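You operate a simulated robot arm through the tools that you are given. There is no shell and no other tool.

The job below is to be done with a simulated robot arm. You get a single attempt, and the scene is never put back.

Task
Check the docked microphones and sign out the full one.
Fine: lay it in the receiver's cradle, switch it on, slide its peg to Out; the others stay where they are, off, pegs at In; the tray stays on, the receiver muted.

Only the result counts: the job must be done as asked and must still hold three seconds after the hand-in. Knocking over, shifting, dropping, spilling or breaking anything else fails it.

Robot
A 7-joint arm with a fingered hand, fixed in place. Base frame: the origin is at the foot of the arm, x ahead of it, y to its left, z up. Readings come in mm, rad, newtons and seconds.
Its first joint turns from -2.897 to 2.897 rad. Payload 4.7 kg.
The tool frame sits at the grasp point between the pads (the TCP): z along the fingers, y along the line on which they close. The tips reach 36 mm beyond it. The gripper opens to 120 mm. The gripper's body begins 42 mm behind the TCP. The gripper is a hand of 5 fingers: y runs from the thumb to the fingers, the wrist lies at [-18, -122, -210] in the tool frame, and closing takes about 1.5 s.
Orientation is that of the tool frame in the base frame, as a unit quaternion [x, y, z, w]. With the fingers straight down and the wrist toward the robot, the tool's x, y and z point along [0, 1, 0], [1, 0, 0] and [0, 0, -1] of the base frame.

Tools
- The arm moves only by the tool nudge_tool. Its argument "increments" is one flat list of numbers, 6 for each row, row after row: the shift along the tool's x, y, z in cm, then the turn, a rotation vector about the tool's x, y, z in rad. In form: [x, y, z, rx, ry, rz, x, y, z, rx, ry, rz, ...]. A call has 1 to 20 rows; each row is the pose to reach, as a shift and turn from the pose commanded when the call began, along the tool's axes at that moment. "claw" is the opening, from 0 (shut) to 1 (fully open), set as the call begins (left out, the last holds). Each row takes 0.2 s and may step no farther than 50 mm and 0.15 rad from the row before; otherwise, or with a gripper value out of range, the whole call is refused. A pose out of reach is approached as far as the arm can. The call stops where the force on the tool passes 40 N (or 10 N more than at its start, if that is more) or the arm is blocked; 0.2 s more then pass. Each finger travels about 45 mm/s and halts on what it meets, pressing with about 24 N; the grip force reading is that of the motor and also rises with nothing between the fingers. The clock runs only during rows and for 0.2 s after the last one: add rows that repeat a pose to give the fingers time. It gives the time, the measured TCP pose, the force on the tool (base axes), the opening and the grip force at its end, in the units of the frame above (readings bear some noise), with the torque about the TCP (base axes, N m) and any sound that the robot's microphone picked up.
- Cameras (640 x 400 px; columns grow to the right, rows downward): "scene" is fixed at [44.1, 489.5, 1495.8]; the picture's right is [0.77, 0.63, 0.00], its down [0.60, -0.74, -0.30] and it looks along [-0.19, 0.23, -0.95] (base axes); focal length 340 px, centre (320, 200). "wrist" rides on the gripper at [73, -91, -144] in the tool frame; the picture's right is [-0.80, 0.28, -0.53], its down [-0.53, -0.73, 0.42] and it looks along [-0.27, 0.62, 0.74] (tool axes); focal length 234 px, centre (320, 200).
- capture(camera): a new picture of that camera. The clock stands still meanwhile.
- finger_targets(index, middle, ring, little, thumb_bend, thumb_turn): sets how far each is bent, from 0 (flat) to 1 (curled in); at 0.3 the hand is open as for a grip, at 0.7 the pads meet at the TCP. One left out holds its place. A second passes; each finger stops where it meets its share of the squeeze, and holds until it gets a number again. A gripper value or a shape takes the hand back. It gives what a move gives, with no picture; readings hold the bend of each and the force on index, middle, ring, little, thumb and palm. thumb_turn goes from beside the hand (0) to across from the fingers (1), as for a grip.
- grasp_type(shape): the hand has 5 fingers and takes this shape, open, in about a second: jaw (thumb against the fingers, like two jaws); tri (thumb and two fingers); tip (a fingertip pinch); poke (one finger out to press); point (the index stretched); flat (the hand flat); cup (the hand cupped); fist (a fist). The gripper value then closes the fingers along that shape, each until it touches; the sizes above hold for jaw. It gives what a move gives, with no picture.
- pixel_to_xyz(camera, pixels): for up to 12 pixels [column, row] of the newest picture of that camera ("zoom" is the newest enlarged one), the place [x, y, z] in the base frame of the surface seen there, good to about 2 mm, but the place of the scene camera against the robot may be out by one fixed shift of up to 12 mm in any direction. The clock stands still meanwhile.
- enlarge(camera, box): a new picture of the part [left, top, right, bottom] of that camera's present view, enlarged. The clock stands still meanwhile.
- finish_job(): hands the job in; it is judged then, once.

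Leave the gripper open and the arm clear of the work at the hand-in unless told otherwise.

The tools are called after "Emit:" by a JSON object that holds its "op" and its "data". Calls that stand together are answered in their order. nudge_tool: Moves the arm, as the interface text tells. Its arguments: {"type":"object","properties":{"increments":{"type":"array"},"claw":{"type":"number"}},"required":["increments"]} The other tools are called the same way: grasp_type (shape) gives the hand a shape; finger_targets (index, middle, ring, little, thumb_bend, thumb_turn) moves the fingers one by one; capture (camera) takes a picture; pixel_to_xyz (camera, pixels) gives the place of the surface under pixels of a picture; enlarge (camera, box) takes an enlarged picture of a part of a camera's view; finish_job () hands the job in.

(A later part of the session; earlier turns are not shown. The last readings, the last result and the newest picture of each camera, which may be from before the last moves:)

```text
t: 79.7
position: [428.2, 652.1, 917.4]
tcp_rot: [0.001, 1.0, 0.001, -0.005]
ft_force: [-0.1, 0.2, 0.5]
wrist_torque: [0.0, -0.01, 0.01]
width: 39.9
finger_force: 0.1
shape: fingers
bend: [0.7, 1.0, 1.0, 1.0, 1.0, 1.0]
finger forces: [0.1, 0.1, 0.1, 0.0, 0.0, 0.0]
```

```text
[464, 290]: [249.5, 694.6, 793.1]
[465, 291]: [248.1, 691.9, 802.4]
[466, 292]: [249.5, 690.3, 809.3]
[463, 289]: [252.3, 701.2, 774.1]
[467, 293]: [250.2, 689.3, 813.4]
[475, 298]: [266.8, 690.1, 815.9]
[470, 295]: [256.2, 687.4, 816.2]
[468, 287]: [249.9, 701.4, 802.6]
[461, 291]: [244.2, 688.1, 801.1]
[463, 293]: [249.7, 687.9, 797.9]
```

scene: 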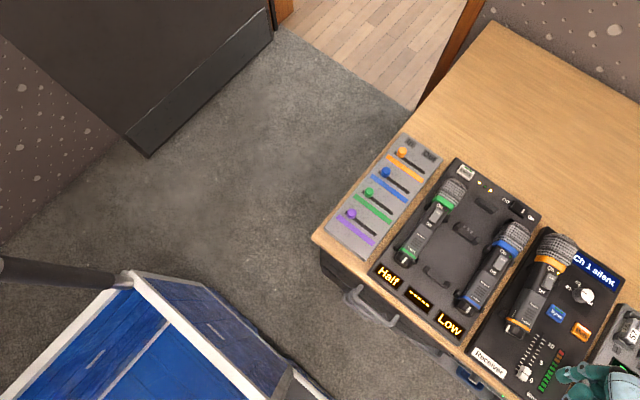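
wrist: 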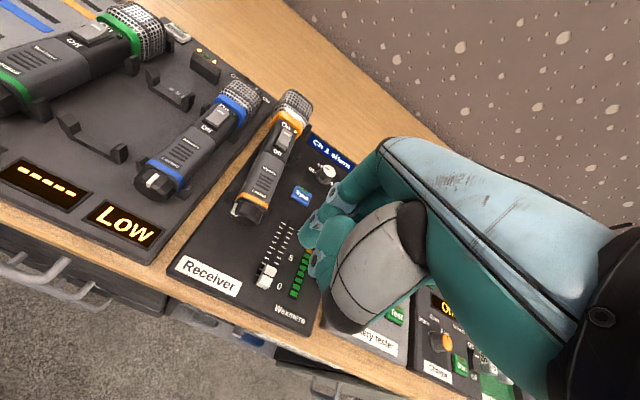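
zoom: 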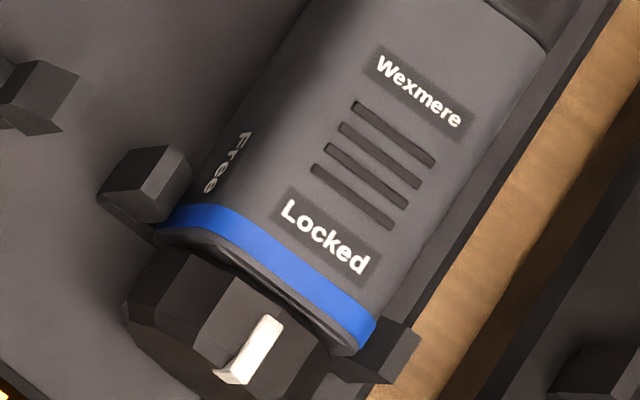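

The "Free" label sits about 65–70° around the body, so the pointer (about 62–65°) is essentially at Free; that explains why the switch worked. Now I must re-seat the mic. I take the jaw shape, align with its present tilt and hover.

Emit:
{"op": "grasp_type", "data": {"shape": "jaw"}}

Emit:
{"op": "nudge_tool", "data": {"increments": [0.6, 1.2, 0, 0, 0, 0.1325, 1.2, 2.4, 0, 0, 0, 0.265, 1.85, 3.6, 0, 0, 0, 0.3975, 2.5, 4.8, 0, 0, 0, 0.53, 3.1, 6.0, 0, 0, 0, 0.6625, 3.7, 7.2, 0, 0, 0, 0.795, 4.3, 8.4, 0, 0, 0, 0.9275, 5.0, 9.6, 0, 0, 0, 1.06, 5.6, 10.8, 0, 0, 0, 1.1925, 6.2, 12.0, 0, 0, 0, 1.325, 6.8, 13.1, 0, 0, 0, 1.457]}}

Emit:
{"op": "nudge_tool", "data": {"increments": [0, 0, 0, 0, 0.075, 0, 0, 0, 0, 0, 0.15, 0, 0, 0, 0, 0, 0.15, 0, 0, 0, 0, 0, 0.15, 0, 0, 0, 0, 0, 0.15, 0], "claw": 0.5}}

Emit:
{"op": "capture", "data": {"camera": "wrist"}}

Emit:
{"op": "enlarge", "data": {"camera": "wrist", "box": [180, 160, 400, 380]}}

```text
t: 80.6
position: [428.5, 651.7, 917.8]
tcp_rot: [0.001, 1.0, 0.001, -0.005]
ft_force: [-0.3, 0.1, 0.8]
wrist_torque: [0.01, -0.02, -0.01]
width: 119.8
finger_force: 0.1
shape: jaw
bend: [0.3, 0.3, 0.3, 0.3, 0.3, 0.98]
finger forces: [0.0, 0.0, 0.0, 0.0, 0.0, 0.1]
```

```text
t: 83.0
position: [359.6, 785.0, 919.4]
tcp_rot: [0.668, 0.745, -0.003, -0.004]
ft_force: [0.3, -0.9, 0.4]
wrist_torque: [0.01, 0.0, -0.03]
width: 119.7
finger_force: 0.2
shape: jaw
bend: [0.3, 0.3, 0.3, 0.3, 0.3, 0.98]
finger forces: [0.0, 0.1, 0.1, 0.0, 0.0, 0.0]
```

```text
t: 84.2
position: [361.7, 786.0, 917.7]
tcp_rot: [0.665, 0.743, 0.047, -0.06]
ft_force: [0.1, 0.1, -0.2]
wrist_torque: [0.02, 0.02, -0.04]
width: 60.5
finger_force: 0.1
shape: jaw
bend: [0.74, 0.45, 0.42, 0.4, 0.7, 1.0]
finger forces: [0.0, 0.0, 0.1, 0.0, 0.1, 0.1]
```

```text
taken
```

wrist: 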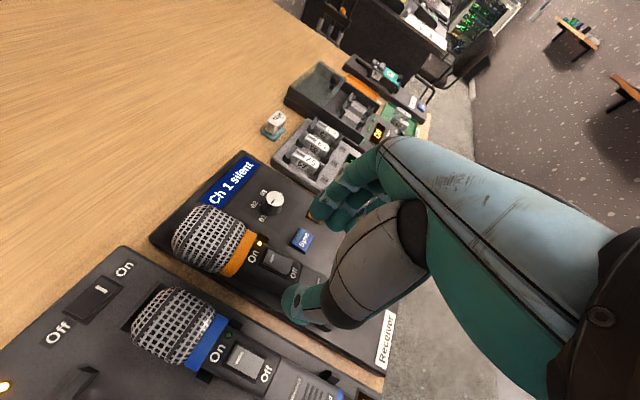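

```text
1.82 times, centred on (290, 270) of wrist
```

zoom: 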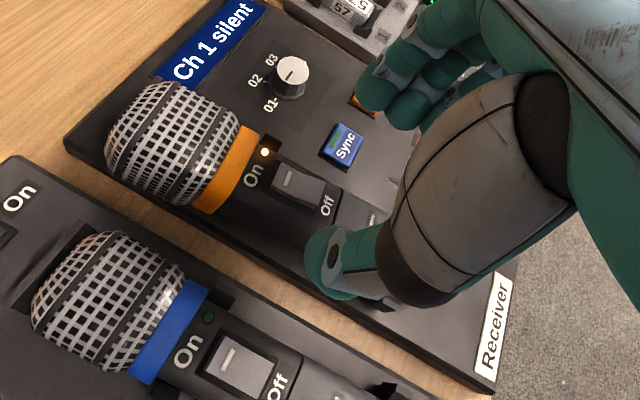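

I measure the mic's position under the hand.

Emit:
{"op": "pixel_to_xyz", "data": {"camera": "wrist", "pixels": [[294, 273], [255, 257], [278, 262], [282, 288], [270, 280], [295, 292], [262, 243], [300, 262], [245, 262], [250, 245], [225, 235], [205, 230]]}}

```text
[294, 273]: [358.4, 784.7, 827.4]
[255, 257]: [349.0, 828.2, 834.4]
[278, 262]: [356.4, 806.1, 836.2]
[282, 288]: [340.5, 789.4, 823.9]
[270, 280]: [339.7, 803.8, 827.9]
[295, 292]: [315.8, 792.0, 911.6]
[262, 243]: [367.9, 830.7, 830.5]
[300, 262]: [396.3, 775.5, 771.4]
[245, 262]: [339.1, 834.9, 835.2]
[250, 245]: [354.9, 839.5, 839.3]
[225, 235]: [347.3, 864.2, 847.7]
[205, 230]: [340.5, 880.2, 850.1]
```

The mic is pitched about 8°, yawed about 6° and slightly rolled. I descend around it and close.

Emit:
{"op": "nudge_tool", "data": {"increments": [-0.05, -0.48, 0, 0, 0, 0, -0.5, -0.45, 2.96, 0, 0, 0, -0.96, -0.42, 5.93, 0, 0, 0, -1.26, -0.4, 7.9, 0, 0, 0, -1.38, -0.39, 8.66, 0, 0, 0]}}

Emit:
{"op": "nudge_tool", "data": {"increments": [0, 0, 0, 0, 0, 0, 0, 0, 0, 0, 0, 0, 0, 0, 0, 0, 0, 0, 0, 0, 0, 0, 0, 0, 0, 0, 0, 0, 0, 0, 0, 0, 0, 0, 0, 0, 0, 0, 0, 0, 0, 0], "claw": 0.0}}

Emit:
{"op": "capture", "data": {"camera": "wrist"}}

Emit:
{"op": "enlarge", "data": {"camera": "wrist", "box": [160, 130, 440, 350]}}

```text
t: 85.4
position: [356.3, 786.0, 832.2]
tcp_rot: [0.664, 0.743, 0.046, -0.06]
ft_force: [0.3, 0.0, 0.3]
wrist_torque: [-0.03, -0.02, 0.05]
width: 60.6
finger_force: 0.1
shape: jaw
bend: [0.74, 0.45, 0.42, 0.4, 0.7, 1.0]
finger forces: [0.0, 0.0, 0.0, 0.0, 0.0, 0.0]
```

```text
t: 87.0
position: [356.1, 785.6, 832.6]
tcp_rot: [0.665, 0.743, 0.046, -0.06]
ft_force: [1.7, -0.4, 0.2]
wrist_torque: [-0.02, -0.06, 0.14]
width: 31.4
finger_force: 23.8
shape: jaw
bend: [0.74, 0.55, 0.53, 0.5, 0.74, 1.0]
finger forces: [11.7, 6.4, 2.9, 1.5, 20.4, 0.0]
```

```text
taken
```

wrist: 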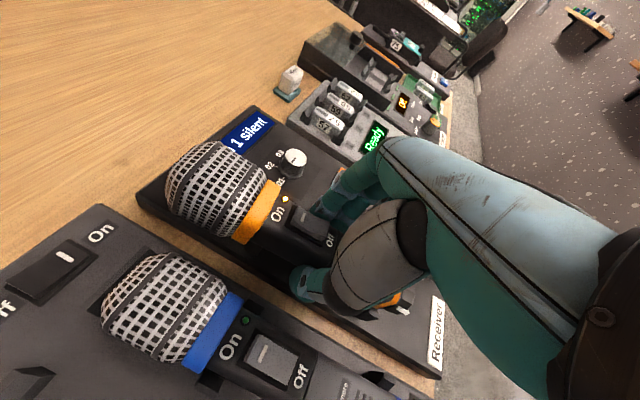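

```text
1.82 times, centred on (300, 240) of wrist
```

zoom: 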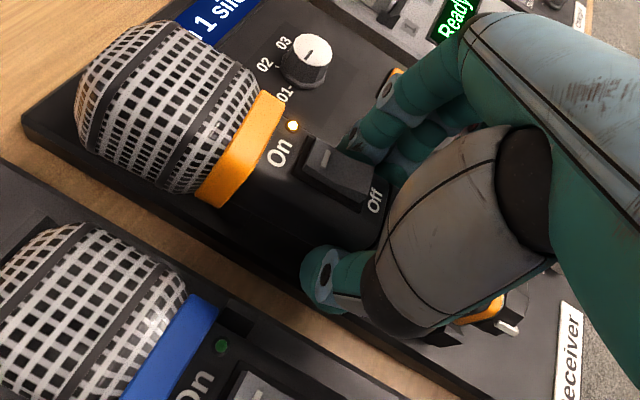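

Gripped. I lift 40 mm and measure its attitude in the hand.

Emit:
{"op": "nudge_tool", "data": {"increments": [0.15, -0.01, -0.99, 0, 0, 0, 0.3, -0.02, -1.98, 0, 0, 0, 0.61, -0.04, -3.95, 0, 0, 0]}}

Emit:
{"op": "capture", "data": {"camera": "wrist"}}

Emit:
{"op": "pixel_to_xyz", "data": {"camera": "wrist", "pixels": [[278, 212], [328, 237], [264, 246], [280, 254], [295, 262], [302, 266], [385, 312], [392, 308], [405, 300], [408, 312], [284, 200], [262, 208]]}}

Emit:
{"op": "enlarge", "data": {"camera": "wrist", "box": [160, 130, 440, 350]}}

```text
t: 87.8
position: [355.4, 784.4, 871.0]
tcp_rot: [0.666, 0.743, 0.047, -0.059]
ft_force: [0.3, 0.8, -4.1]
wrist_torque: [-0.1, 0.03, -0.01]
width: 31.4
finger_force: 23.8
shape: jaw
bend: [0.74, 0.56, 0.56, 0.55, 0.74, 1.0]
finger forces: [12.7, 5.2, 2.4, 1.1, 21.1, 0.0]
```

```text
taken
```

wrist: 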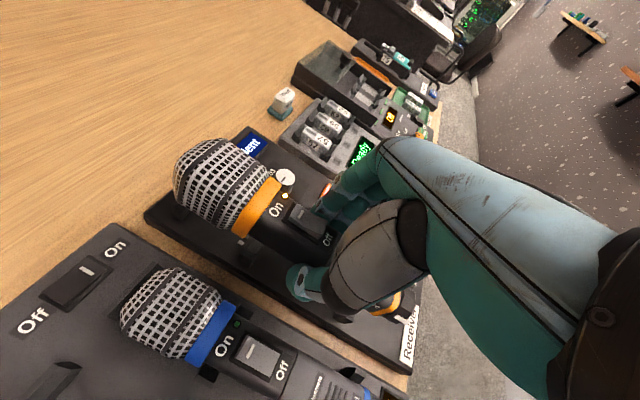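

```text
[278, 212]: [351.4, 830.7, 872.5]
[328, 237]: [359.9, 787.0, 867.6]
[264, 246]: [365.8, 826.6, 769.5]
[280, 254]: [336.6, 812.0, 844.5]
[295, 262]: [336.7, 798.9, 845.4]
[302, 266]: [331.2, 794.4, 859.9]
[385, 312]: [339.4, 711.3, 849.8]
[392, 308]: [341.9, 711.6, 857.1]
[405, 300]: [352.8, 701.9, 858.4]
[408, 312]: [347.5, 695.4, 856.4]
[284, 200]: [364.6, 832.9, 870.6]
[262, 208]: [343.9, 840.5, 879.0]
```

```text
1.82 times, centred on (300, 240) of wrist
```

zoom: 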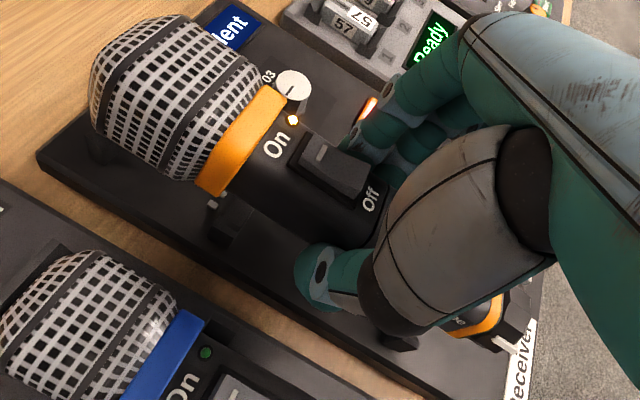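

I check the roll with points across the orange ring.

Emit:
{"op": "pixel_to_xyz", "data": {"camera": "wrist", "pixels": [[247, 228], [254, 219], [260, 211], [266, 202], [272, 194], [277, 186], [300, 240], [308, 230], [316, 222], [310, 245], [318, 238], [245, 232]]}}

Emit:
{"op": "enlarge", "data": {"camera": "wrist", "box": [230, 170, 340, 280]}}

```text
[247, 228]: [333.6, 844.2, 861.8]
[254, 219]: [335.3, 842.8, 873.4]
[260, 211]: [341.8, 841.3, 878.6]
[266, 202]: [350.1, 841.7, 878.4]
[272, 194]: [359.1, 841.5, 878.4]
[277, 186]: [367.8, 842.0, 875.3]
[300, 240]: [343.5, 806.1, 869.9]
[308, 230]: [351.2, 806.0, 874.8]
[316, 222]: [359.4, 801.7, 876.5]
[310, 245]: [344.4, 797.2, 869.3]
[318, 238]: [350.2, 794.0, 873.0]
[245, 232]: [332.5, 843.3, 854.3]
```

```text
3.64 times, centred on (285, 225) of wrist
```

zoom: 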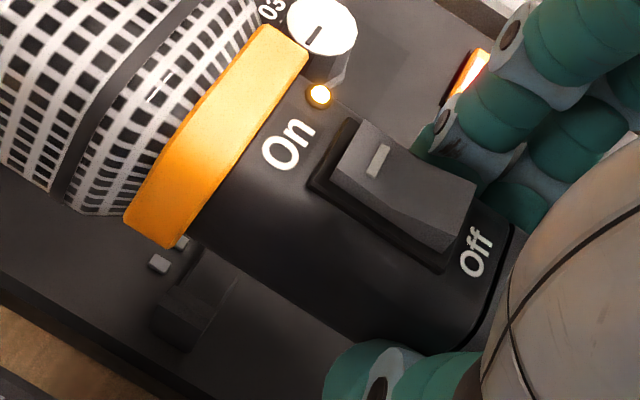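

Roll is fine; pitch is 6° and yaw about 2° to correct. I level and centre over the cradle (+9 mm x, +2 mm y), still above the prongs.

Emit:
{"op": "nudge_tool", "data": {"increments": [0.06, 0.3, -0.16, 0, -0.037, 0.012, 0.13, 0.6, -0.32, 0, -0.074, 0.024, 0.19, 0.91, -0.48, 0, -0.11, 0.035, 0.19, 0.91, -0.48, 0, -0.11, 0.035]}}

Emit:
{"op": "capture", "data": {"camera": "wrist"}}

Emit:
{"op": "pixel_to_xyz", "data": {"camera": "wrist", "pixels": [[278, 212], [328, 237], [280, 254], [295, 262], [272, 250], [387, 313], [381, 313], [405, 302], [410, 312], [260, 211], [266, 202], [272, 194]]}}

Emit:
{"op": "enlarge", "data": {"camera": "wrist", "box": [160, 130, 440, 350]}}

```text
t: 88.8
position: [364.9, 785.7, 876.6]
tcp_rot: [0.679, 0.734, 0.009, -0.02]
ft_force: [0.2, -0.1, -3.3]
wrist_torque: [-0.08, 0.01, 0.01]
width: 31.3
finger_force: 23.5
shape: jaw
bend: [0.74, 0.56, 0.56, 0.56, 0.74, 1.0]
finger forces: [12.7, 5.1, 2.4, 1.3, 21.1, 0.1]
```

```text
taken
```

wrist: 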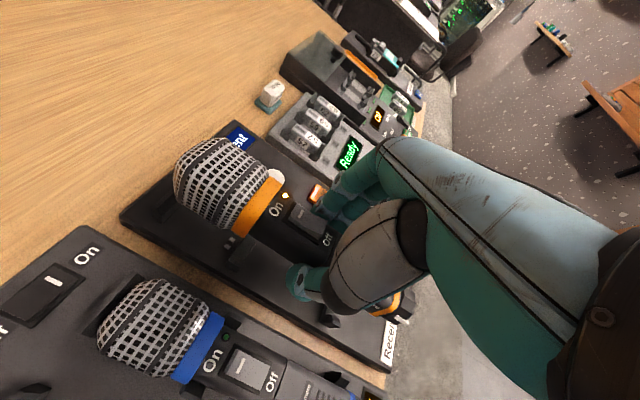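

```text
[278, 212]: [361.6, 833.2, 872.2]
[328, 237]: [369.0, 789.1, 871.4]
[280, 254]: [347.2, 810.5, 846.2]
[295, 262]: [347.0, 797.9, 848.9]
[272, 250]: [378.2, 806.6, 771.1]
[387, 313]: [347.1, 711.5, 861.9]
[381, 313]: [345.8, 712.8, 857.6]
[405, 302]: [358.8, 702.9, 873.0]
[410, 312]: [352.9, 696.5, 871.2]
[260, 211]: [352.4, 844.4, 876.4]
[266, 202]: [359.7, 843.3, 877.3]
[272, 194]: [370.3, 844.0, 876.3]
```

```text
1.82 times, centred on (300, 240) of wrist
```

zoom: 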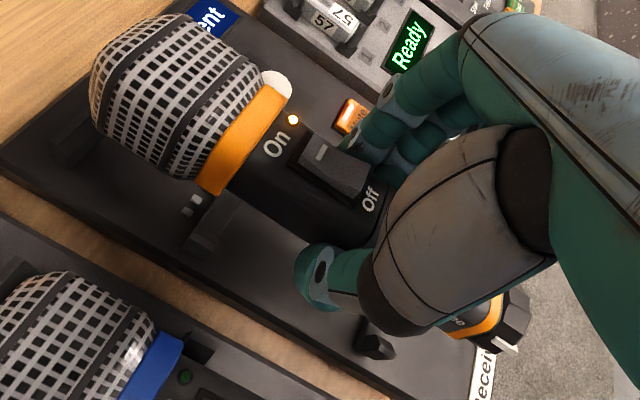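

The mic is level, parallel and centred (left side x ≈ 346.8, ring centre ≈ 361–364). I lower it into the cradle in stages.

Emit:
{"op": "nudge_tool", "data": {"increments": [-0.08, 0.01, 2.0, 0, 0, 0, -0.16, 0.03, 4.0, 0, 0, 0, -0.206, 0.04, 5.0, 0, 0, 0, -0.22, 0.045, 5.4, 0, 0, 0, -0.23, 0.05, 5.6, 0, 0, 0]}}

Emit:
{"op": "capture", "data": {"camera": "wrist"}}

Emit:
{"op": "pixel_to_xyz", "data": {"camera": "wrist", "pixels": [[278, 212], [328, 237], [280, 254], [295, 262], [387, 313], [405, 302], [410, 312], [260, 211], [266, 202], [272, 194], [235, 185], [205, 175]]}}

Emit:
{"op": "enlarge", "data": {"camera": "wrist", "box": [160, 130, 440, 350]}}

```text
t: 90.0
position: [363.8, 786.2, 820.8]
tcp_rot: [0.679, 0.734, 0.01, -0.02]
ft_force: [0.2, -0.9, -1.7]
wrist_torque: [-0.08, -0.06, 0.1]
width: 31.3
finger_force: 24.1
shape: jaw
bend: [0.74, 0.56, 0.56, 0.55, 0.74, 1.0]
finger forces: [12.2, 6.0, 2.9, 1.6, 21.7, 0.0]
```

```text
taken
```

wrist: 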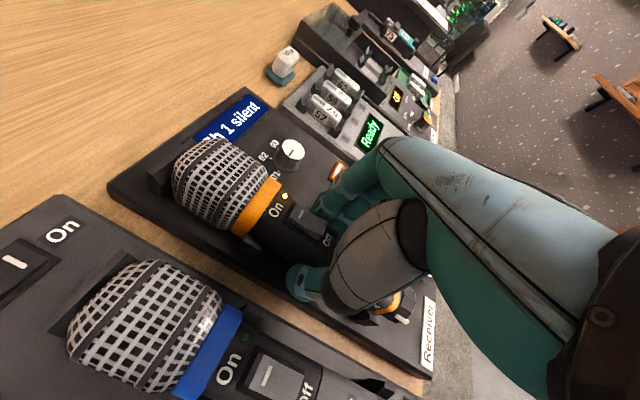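

```text
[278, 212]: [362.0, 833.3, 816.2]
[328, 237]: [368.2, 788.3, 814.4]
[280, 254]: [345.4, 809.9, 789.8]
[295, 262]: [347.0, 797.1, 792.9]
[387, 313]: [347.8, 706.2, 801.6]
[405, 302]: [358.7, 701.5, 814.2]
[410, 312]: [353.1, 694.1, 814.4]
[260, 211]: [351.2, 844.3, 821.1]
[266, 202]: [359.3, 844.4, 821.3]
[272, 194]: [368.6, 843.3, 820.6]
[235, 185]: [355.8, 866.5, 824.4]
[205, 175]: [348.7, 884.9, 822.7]
```

```text
1.82 times, centred on (300, 240) of wrist
```

zoom: 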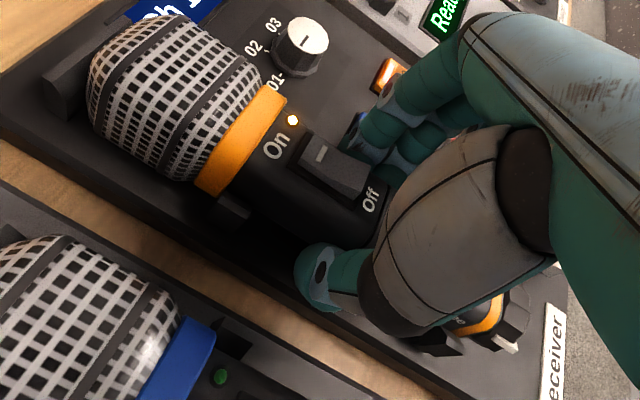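

Almost seated (816 / 814 / 814). I lower 2 mm more and then release gently.

Emit:
{"op": "nudge_tool", "data": {"increments": [-0.01, 0, 0.1, 0, 0, 0, -0.01, 0, 0.2, 0, 0, 0, -0.01, 0, 0.2, 0, 0, 0]}}

Emit:
{"op": "nudge_tool", "data": {"increments": [0, 0, 0, 0, 0, 0, 0, 0, 0, 0, 0, 0, 0, 0, 0, 0, 0, 0, 0, 0, 0, 0, 0, 0, 0, 0, 0, 0, 0, 0], "claw": 0.38}}

Emit:
{"op": "capture", "data": {"camera": "wrist"}}

Emit:
{"op": "pixel_to_xyz", "data": {"camera": "wrist", "pixels": [[278, 212], [328, 237], [280, 254], [295, 262], [387, 313], [405, 302], [410, 312], [260, 211], [266, 202], [272, 194], [235, 185], [205, 175]]}}

```text
t: 90.8
position: [364.2, 787.2, 819.2]
tcp_rot: [0.68, 0.733, 0.01, -0.02]
ft_force: [0.5, 0.0, 4.6]
wrist_torque: [-0.11, -0.2, 0.1]
width: 31.2
finger_force: 24.0
shape: jaw
bend: [0.74, 0.56, 0.56, 0.56, 0.74, 1.0]
finger forces: [12.5, 6.4, 2.9, 1.3, 22.5, 0.0]
```

```text
t: 92.0
position: [364.1, 786.4, 818.5]
tcp_rot: [0.679, 0.734, 0.009, -0.021]
ft_force: [0.0, 0.4, -0.3]
wrist_torque: [0.0, 0.0, -0.03]
width: 45.6
finger_force: 0.1
shape: jaw
bend: [0.74, 0.5, 0.48, 0.45, 0.73, 1.0]
finger forces: [0.0, 0.0, 0.0, 0.1, 0.0, 0.0]
```

```text
taken
```

wrist: 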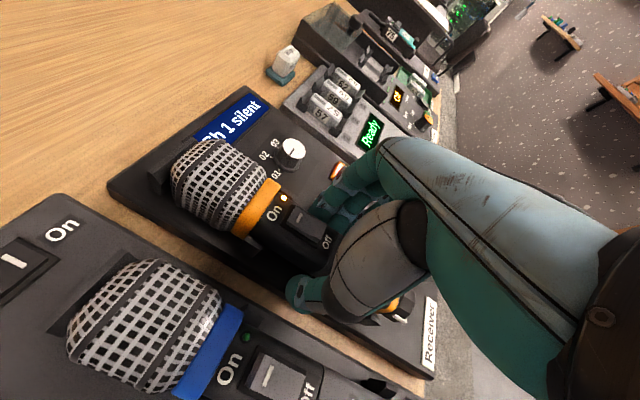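

```text
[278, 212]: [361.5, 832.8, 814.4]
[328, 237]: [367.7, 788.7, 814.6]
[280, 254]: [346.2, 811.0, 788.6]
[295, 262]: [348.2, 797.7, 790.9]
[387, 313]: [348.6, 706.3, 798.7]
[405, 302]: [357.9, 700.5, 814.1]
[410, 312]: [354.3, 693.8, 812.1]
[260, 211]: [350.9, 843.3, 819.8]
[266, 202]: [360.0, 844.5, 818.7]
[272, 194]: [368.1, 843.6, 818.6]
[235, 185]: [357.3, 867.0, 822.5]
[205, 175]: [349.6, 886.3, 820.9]
```

Seated again (814.4 / 814.6 / 814.1). I lift straight up and inspect.

Emit:
{"op": "nudge_tool", "data": {"increments": [0.04, -0.01, -1.0, 0, 0, 0, 0.08, -0.03, -2.0, 0, 0, 0, 0.17, -0.06, -4.0, 0, 0, 0, 0.29, -0.1, -7.0, 0, 0, 0, 0.42, -0.14, -10.0, 0, 0, 0]}}

Emit:
{"op": "capture", "data": {"camera": "wrist"}}

Emit:
{"op": "enlarge", "data": {"camera": "wrist", "box": [160, 160, 400, 360]}}

```text
t: 93.2
position: [365.8, 788.4, 919.0]
tcp_rot: [0.679, 0.733, 0.009, -0.02]
ft_force: [-0.8, 0.1, -1.1]
wrist_torque: [0.0, 0.01, 0.0]
width: 45.4
finger_force: 0.1
shape: jaw
bend: [0.74, 0.5, 0.48, 0.45, 0.73, 1.0]
finger forces: [0.0, 0.1, 0.0, 0.1, 0.0, 0.0]
```

```text
taken
```

wrist: 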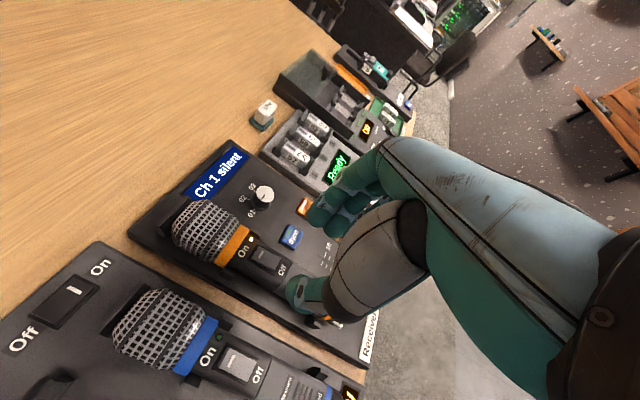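

```text
2.00 times, centred on (280, 260) of wrist
```

zoom: 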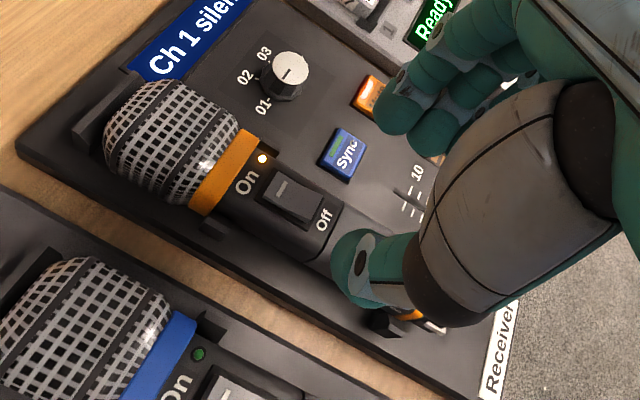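

The mic is well seated, the LED amber, Mute still lit. I move for a closer look at the knob pointer and the "Free" label from the left.

Emit:
{"op": "nudge_tool", "data": {"increments": [-4, 0.5, 0, 0, 0, 0, -8, 1.0, 0.5, 0, 0, 0, -11.1, 1.6, 2.0, 0, 0, 0, -11.1, 1.6, 3.0, 0, 0, 0]}}

Emit:
{"op": "capture", "data": {"camera": "wrist"}}

Emit:
{"op": "enlarge", "data": {"camera": "wrist", "box": [200, 200, 320, 320]}}

```text
t: 94.2
position: [388.5, 678.5, 883.1]
tcp_rot: [0.68, 0.733, 0.009, -0.02]
ft_force: [0.5, 0.6, 0.3]
wrist_torque: [0.01, -0.01, -0.01]
width: 45.4
finger_force: 0.1
shape: jaw
bend: [0.74, 0.5, 0.48, 0.45, 0.73, 1.0]
finger forces: [0.1, 0.0, 0.1, 0.0, 0.0, 0.0]
```

```text
taken
```

wrist: 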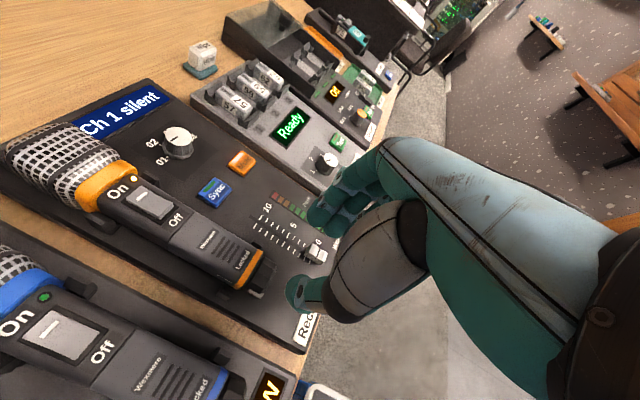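

```text
3.33 times, centred on (260, 260) of wrist
```

zoom: 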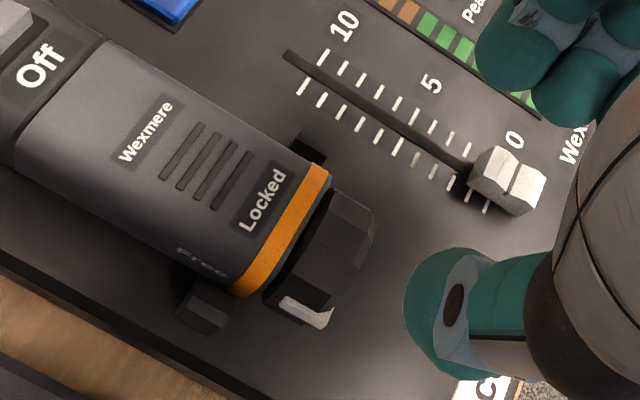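

I measure the "Free" label's and the pointer's positions to compare their angles about the mic axis.

Emit:
{"op": "pixel_to_xyz", "data": {"camera": "wrist", "pixels": [[218, 275], [221, 277], [224, 279], [227, 280], [231, 281], [250, 291], [253, 292], [256, 293], [258, 295], [251, 288], [240, 260], [262, 270]]}}

Emit:
{"op": "enlarge", "data": {"camera": "wrist", "box": [205, 250, 275, 310]}}

```text
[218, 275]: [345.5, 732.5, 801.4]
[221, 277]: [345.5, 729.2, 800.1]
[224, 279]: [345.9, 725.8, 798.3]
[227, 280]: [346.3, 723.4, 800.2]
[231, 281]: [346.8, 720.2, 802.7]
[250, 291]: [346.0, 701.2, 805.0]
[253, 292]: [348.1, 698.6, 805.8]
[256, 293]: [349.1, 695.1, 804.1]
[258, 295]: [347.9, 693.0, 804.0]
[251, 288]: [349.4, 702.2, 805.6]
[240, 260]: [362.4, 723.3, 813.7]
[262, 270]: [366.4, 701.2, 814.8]
```

```text
6.67 times, centred on (240, 280) of wrist
```

zoom: 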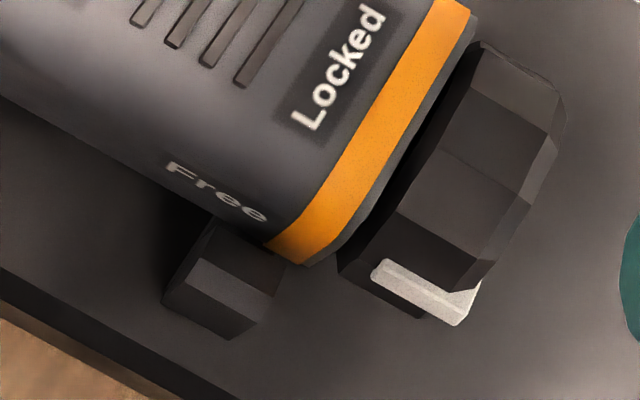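

The label is at about 80–90° and the pointer at about 62°, so the knob isn't fully at Free, and amber likely means that. I'll finish the turn gently, in tiny force-checked steps, so the mic isn't tipped again. First I return to the poke shape with tool y = +y, hovering by the cap.

Emit:
{"op": "grasp_type", "data": {"shape": "poke"}}

Emit:
{"op": "finger_targets", "data": {"index": 0.7, "middle": 1.0, "ring": 1.0, "little": 1.0}}

Emit:
{"op": "nudge_tool", "data": {"increments": [0.15, -0.28, -0.09, 0, 0, -0.1357, 0.3, -0.57, -0.18, 0, 0, -0.2714, 0.46, -0.86, -0.27, 0, 0, -0.4072, 0.6, -1.14, -0.36, 0, 0, -0.5429, 0.77, -1.43, -0.45, 0, 0, -0.6786, 0.92, -1.71, -0.54, 0, 0, -0.8144, 1.08, -2.0, -0.6, 0, 0, -0.9501, 1.23, -2.28, -0.7, 0, 0, -1.0858, 1.38, -2.57, -0.8, 0, 0, -1.2216, 1.54, -2.85, -0.85, 0, 0, -1.3573, 1.69, -3.14, -0.89, 0, 0, -1.493]}}

Emit:
{"op": "capture", "data": {"camera": "scene"}}

Emit:
{"op": "capture", "data": {"camera": "wrist"}}

```text
t: 95.1
position: [388.4, 679.2, 884.2]
tcp_rot: [0.679, 0.734, 0.009, -0.02]
ft_force: [0.8, -0.5, 0.4]
wrist_torque: [0.0, -0.02, 0.02]
width: 0.0
finger_force: 0.1
shape: poke
bend: [0.7, 0.7, 0.99, 0.99, 1.0, 1.0]
finger forces: [0.0, 0.0, 0.1, 0.1, 0.0, 0.0]
```

```text
t: 96.1
position: [389.3, 679.6, 884.1]
tcp_rot: [0.679, 0.734, 0.009, -0.02]
ft_force: [0.0, 0.4, 0.5]
wrist_torque: [0.02, -0.01, 0.02]
width: 40.3
finger_force: 0.1
shape: fingers
bend: [0.7, 1.0, 1.0, 1.0, 1.0, 1.0]
finger forces: [0.1, 0.0, 0.0, 0.1, 0.1, 0.0]
```

```text
t: 98.5
position: [356.5, 692.2, 893.6]
tcp_rot: [0.001, 1.0, 0.019, -0.008]
ft_force: [-0.7, -0.5, 1.2]
wrist_torque: [-0.02, -0.02, 0.01]
width: 39.9
finger_force: 0.1
shape: fingers
bend: [0.7, 1.0, 1.0, 1.0, 1.0, 1.0]
finger forces: [0.0, 0.0, 0.0, 0.0, 0.0, 0.0]
```

```text
taken
```

scene: 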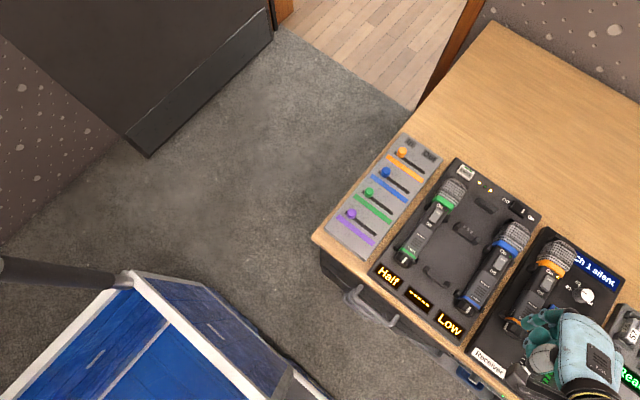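

```text
taken
```

wrist: 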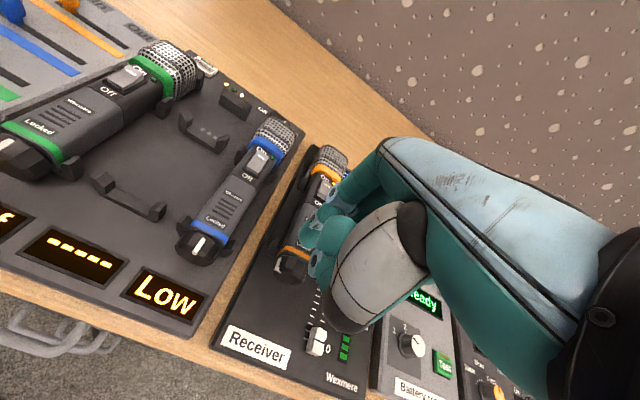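

The scene camera still glimpses the cap. I lower to just above contact and check the finger's position over the ridge.

Emit:
{"op": "nudge_tool", "data": {"increments": [0, -0.05, 2.0, 0.02, 0, 0, 0, -0.1, 4.0, 0.038, 0, 0, 0, -0.1, 4.0, 0.038, 0, 0]}}

Emit:
{"op": "capture", "data": {"camera": "wrist"}}

Emit:
{"op": "enlarge", "data": {"camera": "wrist", "box": [270, 210, 350, 290]}}

Emit:
{"op": "enlarge", "data": {"camera": "scene", "box": [480, 280, 560, 360]}}

Emit:
{"op": "pixel_to_xyz", "data": {"camera": "wrist", "pixels": [[303, 243], [307, 247], [311, 246], [300, 238], [297, 251], [296, 255], [298, 248], [297, 259], [300, 260], [299, 233]]}}

```text
t: 99.3
position: [355.8, 693.4, 854.0]
tcp_rot: [0.0, 1.0, 0.001, -0.008]
ft_force: [0.5, -0.3, 0.0]
wrist_torque: [-0.01, -0.02, 0.0]
width: 40.3
finger_force: 0.0
shape: fingers
bend: [0.7, 1.0, 1.0, 1.0, 1.0, 1.0]
finger forces: [0.1, 0.0, 0.0, 0.0, 0.0, 0.0]
```

```text
taken
```

wrist: 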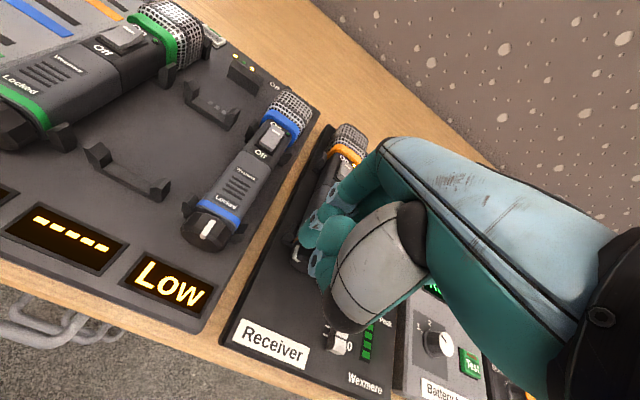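

```text
5.00 times, centred on (310, 250) of wrist
```

zoom: 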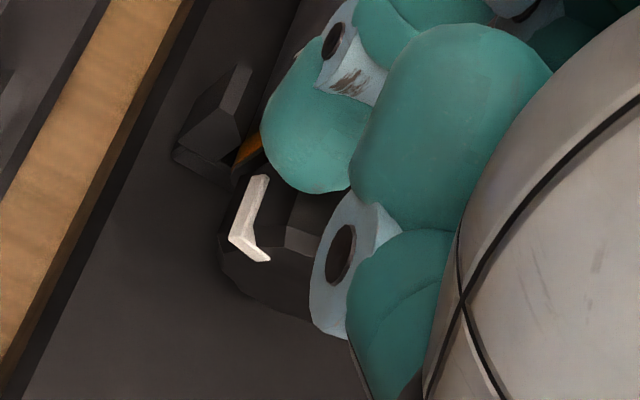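

```text
5.00 times, centred on (520, 320) of scene
```

zoom: 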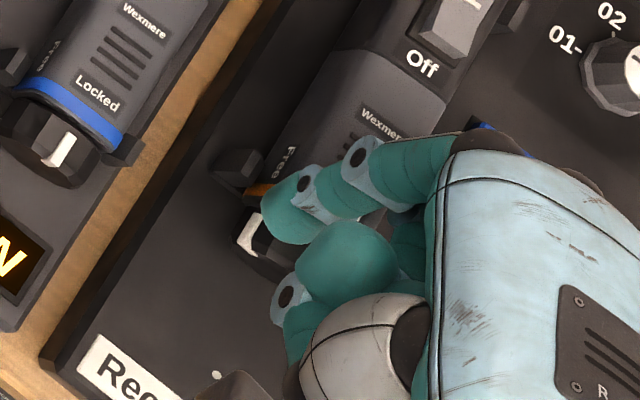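

```text
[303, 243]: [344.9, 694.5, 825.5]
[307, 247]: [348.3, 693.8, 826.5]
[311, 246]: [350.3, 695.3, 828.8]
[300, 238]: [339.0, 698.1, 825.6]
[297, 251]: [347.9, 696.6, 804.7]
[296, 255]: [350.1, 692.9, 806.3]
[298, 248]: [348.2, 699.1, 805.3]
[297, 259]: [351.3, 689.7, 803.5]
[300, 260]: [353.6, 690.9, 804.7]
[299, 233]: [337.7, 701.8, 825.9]
```

Both views show the pointer and the tip well. I shift 3 mm right and descend to light contact.

Emit:
{"op": "nudge_tool", "data": {"increments": [-0.32, 0, 0.4, 0, 0, 0, -0.32, 0, 0.9, 0, 0, 0, -0.32, 0, 1.05, 0, 0, 0]}}

Emit:
{"op": "nudge_tool", "data": {"increments": [0, 0, 0.1, 0, 0, 0]}}

Emit:
{"op": "nudge_tool", "data": {"increments": [0, 0, 0.1, 0, 0, 0]}}

```text
t: 100.1
position: [357.2, 695.8, 846.3]
tcp_rot: [0.0, 1.0, 0.004, -0.009]
ft_force: [-6.9, 3.7, 24.8]
wrist_torque: [0.28, 0.31, -0.01]
width: 37.8
finger_force: 12.3
shape: fingers
bend: [0.71, 1.0, 1.0, 1.0, 1.0, 1.0]
finger forces: [24.6, 0.0, 0.0, 0.1, 0.0, 0.1]
```

```text
t: 100.5
position: [358.4, 692.1, 839.4]
tcp_rot: [0.0, 1.0, -0.002, -0.009]
ft_force: [-5.0, -2.7, 14.9]
wrist_torque: [-0.05, 0.22, 0.02]
width: 34.4
finger_force: 8.3
shape: fingers
bend: [0.71, 1.0, 1.0, 1.0, 1.0, 1.0]
finger forces: [16.3, 0.0, 0.0, 0.0, 0.0, 0.0]
```

```text
t: 100.9
position: [358.5, 691.7, 839.8]
tcp_rot: [0.001, 1.0, 0.0, -0.008]
ft_force: [-3.3, -1.9, 10.1]
wrist_torque: [-0.13, 0.14, 0.03]
width: 34.5
finger_force: 5.9
shape: fingers
bend: [0.72, 1.0, 1.0, 1.0, 1.0, 1.0]
finger forces: [10.9, 0.0, 0.0, 0.1, 0.0, 0.0]
```

Contact came early (25 N), then something yielded. I look now.

Emit:
{"op": "enlarge", "data": {"camera": "scene", "box": [480, 220, 620, 360]}}

Emit:
{"op": "enlarge", "data": {"camera": "wrist", "box": [270, 100, 400, 290]}}

```text
2.86 times, centred on (550, 290) of scene
```

zoom: 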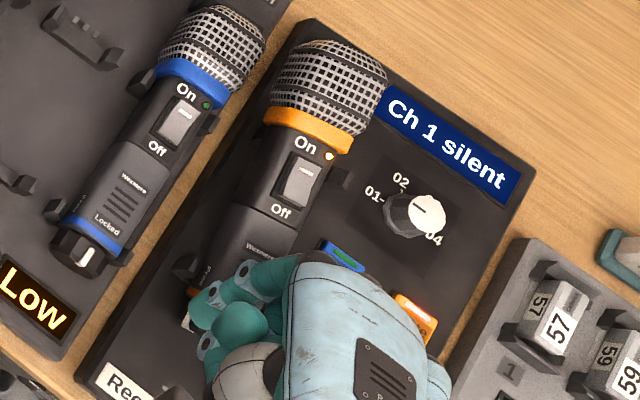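

```text
2.11 times, centred on (335, 195) of wrist
```

zoom: 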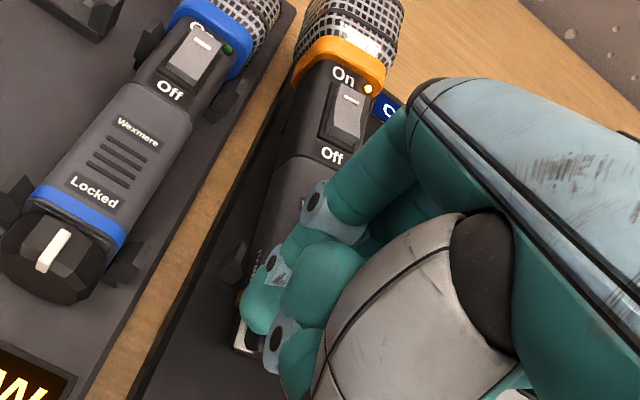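

The head end tipped up again under about 25 N, yet the knob hardly turned. I back off and check the pointer angle relative to the body.

Emit:
{"op": "nudge_tool", "data": {"increments": [0.3, -0.3, -0.3, 0, 0, 0, 0.6, -1.0, -1.5, 0, 0, 0, 0.6, -2.0, -4.5, 0, 0, 0, -2.5, -3.0, -7.0, 0, 0, 0, -6.0, -3.0, -8.0, 0, 0, 0]}}

Emit:
{"op": "capture", "data": {"camera": "wrist"}}

Emit:
{"op": "enlarge", "data": {"camera": "wrist", "box": [210, 100, 340, 260]}}

Emit:
{"op": "capture", "data": {"camera": "scene"}}

Emit:
{"op": "enlarge", "data": {"camera": "scene", "box": [480, 270, 570, 360]}}

```text
t: 102.1
position: [418.4, 662.9, 920.1]
tcp_rot: [0.0, 1.0, 0.0, -0.008]
ft_force: [-0.2, 0.3, 0.5]
wrist_torque: [-0.02, -0.03, 0.01]
width: 40.2
finger_force: 0.0
shape: fingers
bend: [0.7, 1.0, 1.0, 1.0, 1.0, 1.0]
finger forces: [0.0, 0.1, 0.1, 0.2, 0.1, 0.0]
```

```text
taken
```

wrist: 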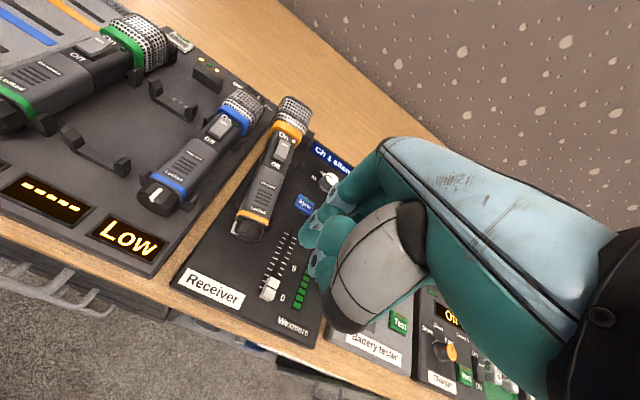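

```text
2.50 times, centred on (275, 180) of wrist
```

zoom: 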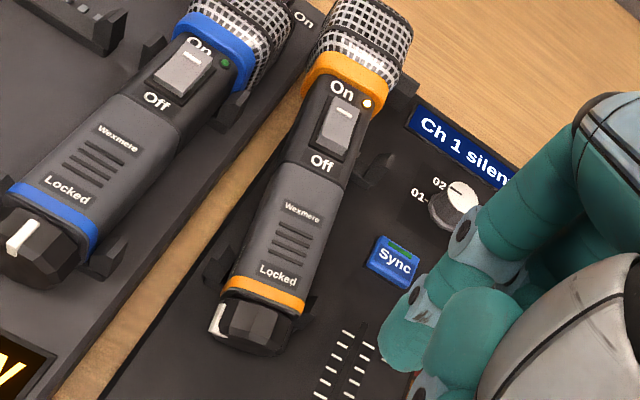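

```text
taken
```

scene: 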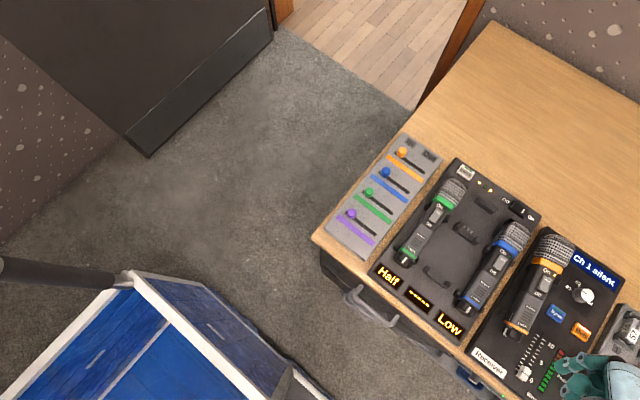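

```text
4.44 times, centred on (525, 315) of scene
```

zoom: 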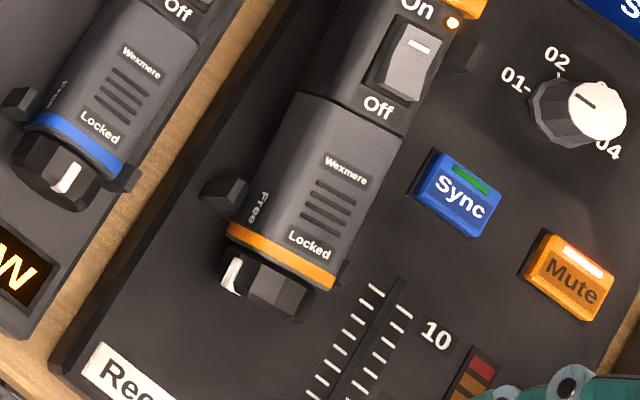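

The pointer hasn't moved even under 25 N: it sits at its end stop (about 63°), which is Free. So the knob is done. I need to re-seat the mic, so I measure its present pose.

Emit:
{"op": "pixel_to_xyz", "data": {"camera": "wrist", "pixels": [[276, 165], [268, 185], [258, 209], [284, 135], [282, 149], [294, 112], [252, 225], [242, 228], [265, 160], [290, 163], [246, 217], [275, 133]]}}

Emit:
{"op": "grasp_type", "data": {"shape": "jaw"}}

```text
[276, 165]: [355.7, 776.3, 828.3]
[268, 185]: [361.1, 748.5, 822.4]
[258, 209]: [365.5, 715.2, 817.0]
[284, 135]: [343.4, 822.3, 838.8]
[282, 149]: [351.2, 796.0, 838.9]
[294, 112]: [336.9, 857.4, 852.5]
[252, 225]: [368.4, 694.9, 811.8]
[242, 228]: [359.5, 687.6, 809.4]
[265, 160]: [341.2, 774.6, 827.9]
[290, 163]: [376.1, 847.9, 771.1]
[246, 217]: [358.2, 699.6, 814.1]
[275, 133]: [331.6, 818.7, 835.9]
```

```text
t: 103.0
position: [418.0, 662.8, 920.3]
tcp_rot: [0.0, 1.0, 0.001, -0.008]
ft_force: [0.3, 0.1, -0.6]
wrist_torque: [-0.02, 0.0, -0.03]
width: 119.6
finger_force: 0.0
shape: jaw
bend: [0.3, 0.3, 0.3, 0.3, 0.3, 0.98]
finger forces: [0.0, 0.0, 0.0, 0.0, 0.0, 0.0]
```

The mic now points (−0.16, 0.97, 0.18). I align the hand with it and hover with a partly closed jaw.

Emit:
{"op": "nudge_tool", "data": {"increments": [0.6, 1.12, 0, 0, 0, 0.1412, 1.2, 2.24, 0, 0, 0, 0.2824, 1.8, 3.36, 0, 0, 0, 0.4236, 2.4, 4.48, 0, 0, 0, 0.5648, 3.0, 5.6, 0, 0, 0, 0.706, 3.6, 6.72, 0, 0, 0, 0.8472, 4.2, 7.84, 0, 0, 0, 0.9884, 4.8, 8.96, 0, 0, 0, 1.1296, 5.4, 10.08, 0, 0, 0, 1.2708, 6.0, 11.2, 0.2, 0, 0, 1.412]}}

Emit:
{"op": "nudge_tool", "data": {"increments": [0, 0, 0, 0, 0.092, 0, 0, 0, 0, 0, 0.185, 0, 0, 0, 0, 0, 0.185, 0, 0, 0, 0, 0, 0.185, 0, 0, 0, 0, 0, 0.185, 0], "claw": 0.5}}

Emit:
{"op": "capture", "data": {"camera": "wrist"}}

Emit:
{"op": "enlarge", "data": {"camera": "wrist", "box": [180, 160, 400, 380]}}

```text
t: 105.2
position: [360.2, 774.9, 920.4]
tcp_rot: [0.65, 0.76, -0.004, -0.007]
ft_force: [0.7, 0.4, 0.2]
wrist_torque: [-0.01, 0.01, 0.01]
width: 119.6
finger_force: 0.1
shape: jaw
bend: [0.3, 0.3, 0.3, 0.3, 0.3, 0.98]
finger forces: [0.0, 0.0, 0.0, 0.0, 0.1, 0.0]
```

```text
t: 106.4
position: [360.1, 773.2, 920.0]
tcp_rot: [0.647, 0.756, 0.056, -0.078]
ft_force: [0.2, -0.4, -0.9]
wrist_torque: [0.01, -0.03, 0.03]
width: 60.5
finger_force: 0.0
shape: jaw
bend: [0.74, 0.45, 0.42, 0.4, 0.7, 1.0]
finger forces: [0.0, 0.0, 0.0, 0.0, 0.1, 0.0]
```

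```text
taken
```

wrist: 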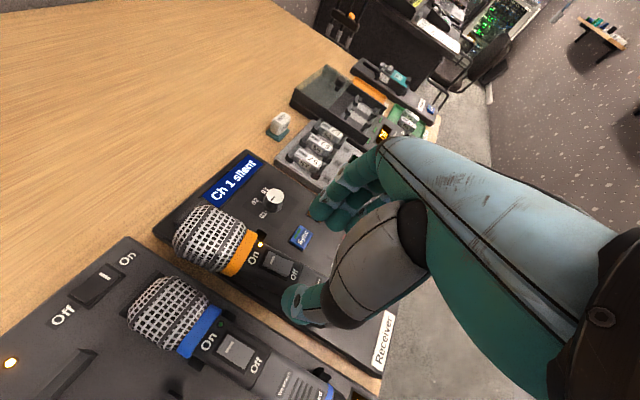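

```text
1.82 times, centred on (290, 270) of wrist
```

zoom: 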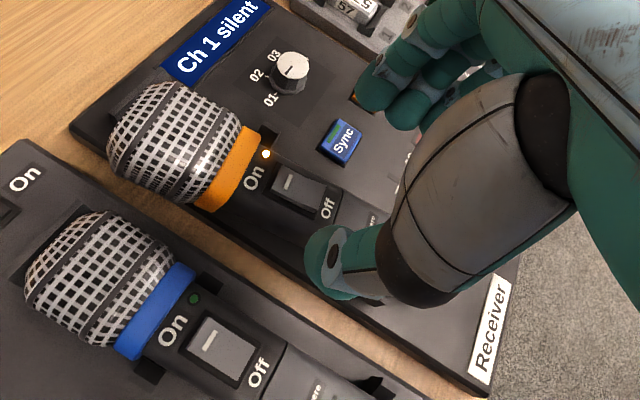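

I descend around the body and close the grip.

Emit:
{"op": "nudge_tool", "data": {"increments": [0.11, -0.39, 0.03, 0, 0, 0, -0.46, -0.34, 2.97, 0, 0, 0, -1.03, -0.29, 5.91, 0, 0, 0, -1.41, -0.26, 7.87, 0, 0, 0, -1.57, -0.25, 8.67, 0, 0, 0]}}

Emit:
{"op": "nudge_tool", "data": {"increments": [0, 0, 0, 0, 0, 0, 0, 0, 0, 0, 0, 0, 0, 0, 0, 0, 0, 0, 0, 0, 0, 0, 0, 0, 0, 0, 0, 0, 0, 0, 0, 0, 0, 0, 0, 0, 0, 0, 0, 0, 0, 0], "claw": 0.0}}

Emit:
{"op": "nudge_tool", "data": {"increments": [0.19, -0.02, -0.98, 0, 0, 0, 0.38, -0.03, -1.96, 0, 0, 0, 0.76, -0.06, -3.92, 0, 0, 0, 0.95, -0.08, -4.9, 0, 0, 0]}}

Emit:
{"op": "capture", "data": {"camera": "wrist"}}

Emit:
{"op": "enlarge", "data": {"camera": "wrist", "box": [160, 130, 440, 350]}}

```text
t: 107.6
position: [355.6, 775.5, 829.6]
tcp_rot: [0.646, 0.757, 0.056, -0.078]
ft_force: [-0.4, -0.7, 0.1]
wrist_torque: [-0.01, 0.03, 0.04]
width: 60.5
finger_force: 0.1
shape: jaw
bend: [0.74, 0.45, 0.42, 0.4, 0.7, 1.0]
finger forces: [0.0, 0.0, 0.0, 0.1, 0.0, 0.1]
```

```text
t: 109.2
position: [355.1, 776.2, 831.4]
tcp_rot: [0.646, 0.757, 0.056, -0.077]
ft_force: [0.8, 0.7, 0.4]
wrist_torque: [-0.01, -0.07, 0.1]
width: 31.4
finger_force: 23.8
shape: jaw
bend: [0.74, 0.56, 0.54, 0.52, 0.74, 1.0]
finger forces: [11.7, 6.2, 2.7, 1.3, 20.7, 0.0]
```

```text
t: 110.2
position: [355.9, 775.2, 881.0]
tcp_rot: [0.646, 0.757, 0.055, -0.078]
ft_force: [0.5, 0.7, -4.4]
wrist_torque: [-0.13, -0.02, -0.01]
width: 30.7
finger_force: 23.7
shape: jaw
bend: [0.73, 0.56, 0.56, 0.57, 0.74, 1.0]
finger forces: [12.4, 5.5, 2.6, 1.2, 21.4, 0.0]
```

```text
taken
```

wrist: 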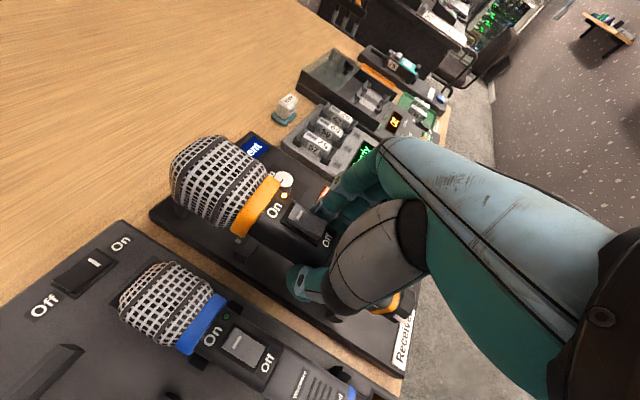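

```text
1.82 times, centred on (300, 240) of wrist
```

zoom: 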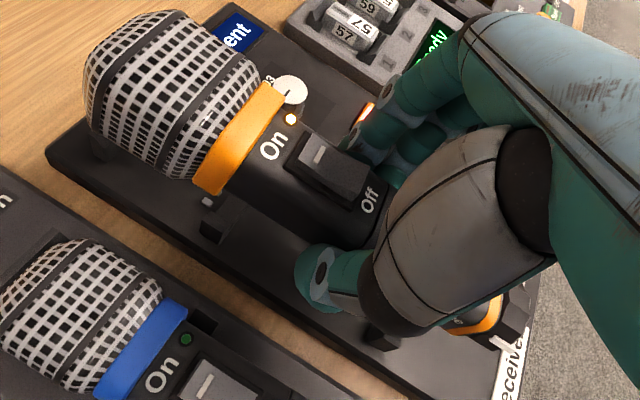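

Held again, 50 mm up. I measure the attitude to level it.

Emit:
{"op": "pixel_to_xyz", "data": {"camera": "wrist", "pixels": [[276, 213], [327, 240], [275, 252], [285, 257], [295, 262], [388, 314], [394, 310], [405, 302], [254, 219], [260, 211], [266, 202], [272, 194]]}}

```text
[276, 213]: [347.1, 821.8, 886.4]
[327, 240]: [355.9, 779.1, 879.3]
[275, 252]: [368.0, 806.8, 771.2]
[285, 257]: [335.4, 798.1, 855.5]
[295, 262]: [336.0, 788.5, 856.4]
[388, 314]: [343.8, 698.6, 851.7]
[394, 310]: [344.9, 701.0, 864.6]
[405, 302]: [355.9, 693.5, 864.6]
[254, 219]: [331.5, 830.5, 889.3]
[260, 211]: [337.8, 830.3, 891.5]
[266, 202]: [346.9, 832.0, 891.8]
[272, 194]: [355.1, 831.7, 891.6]
```

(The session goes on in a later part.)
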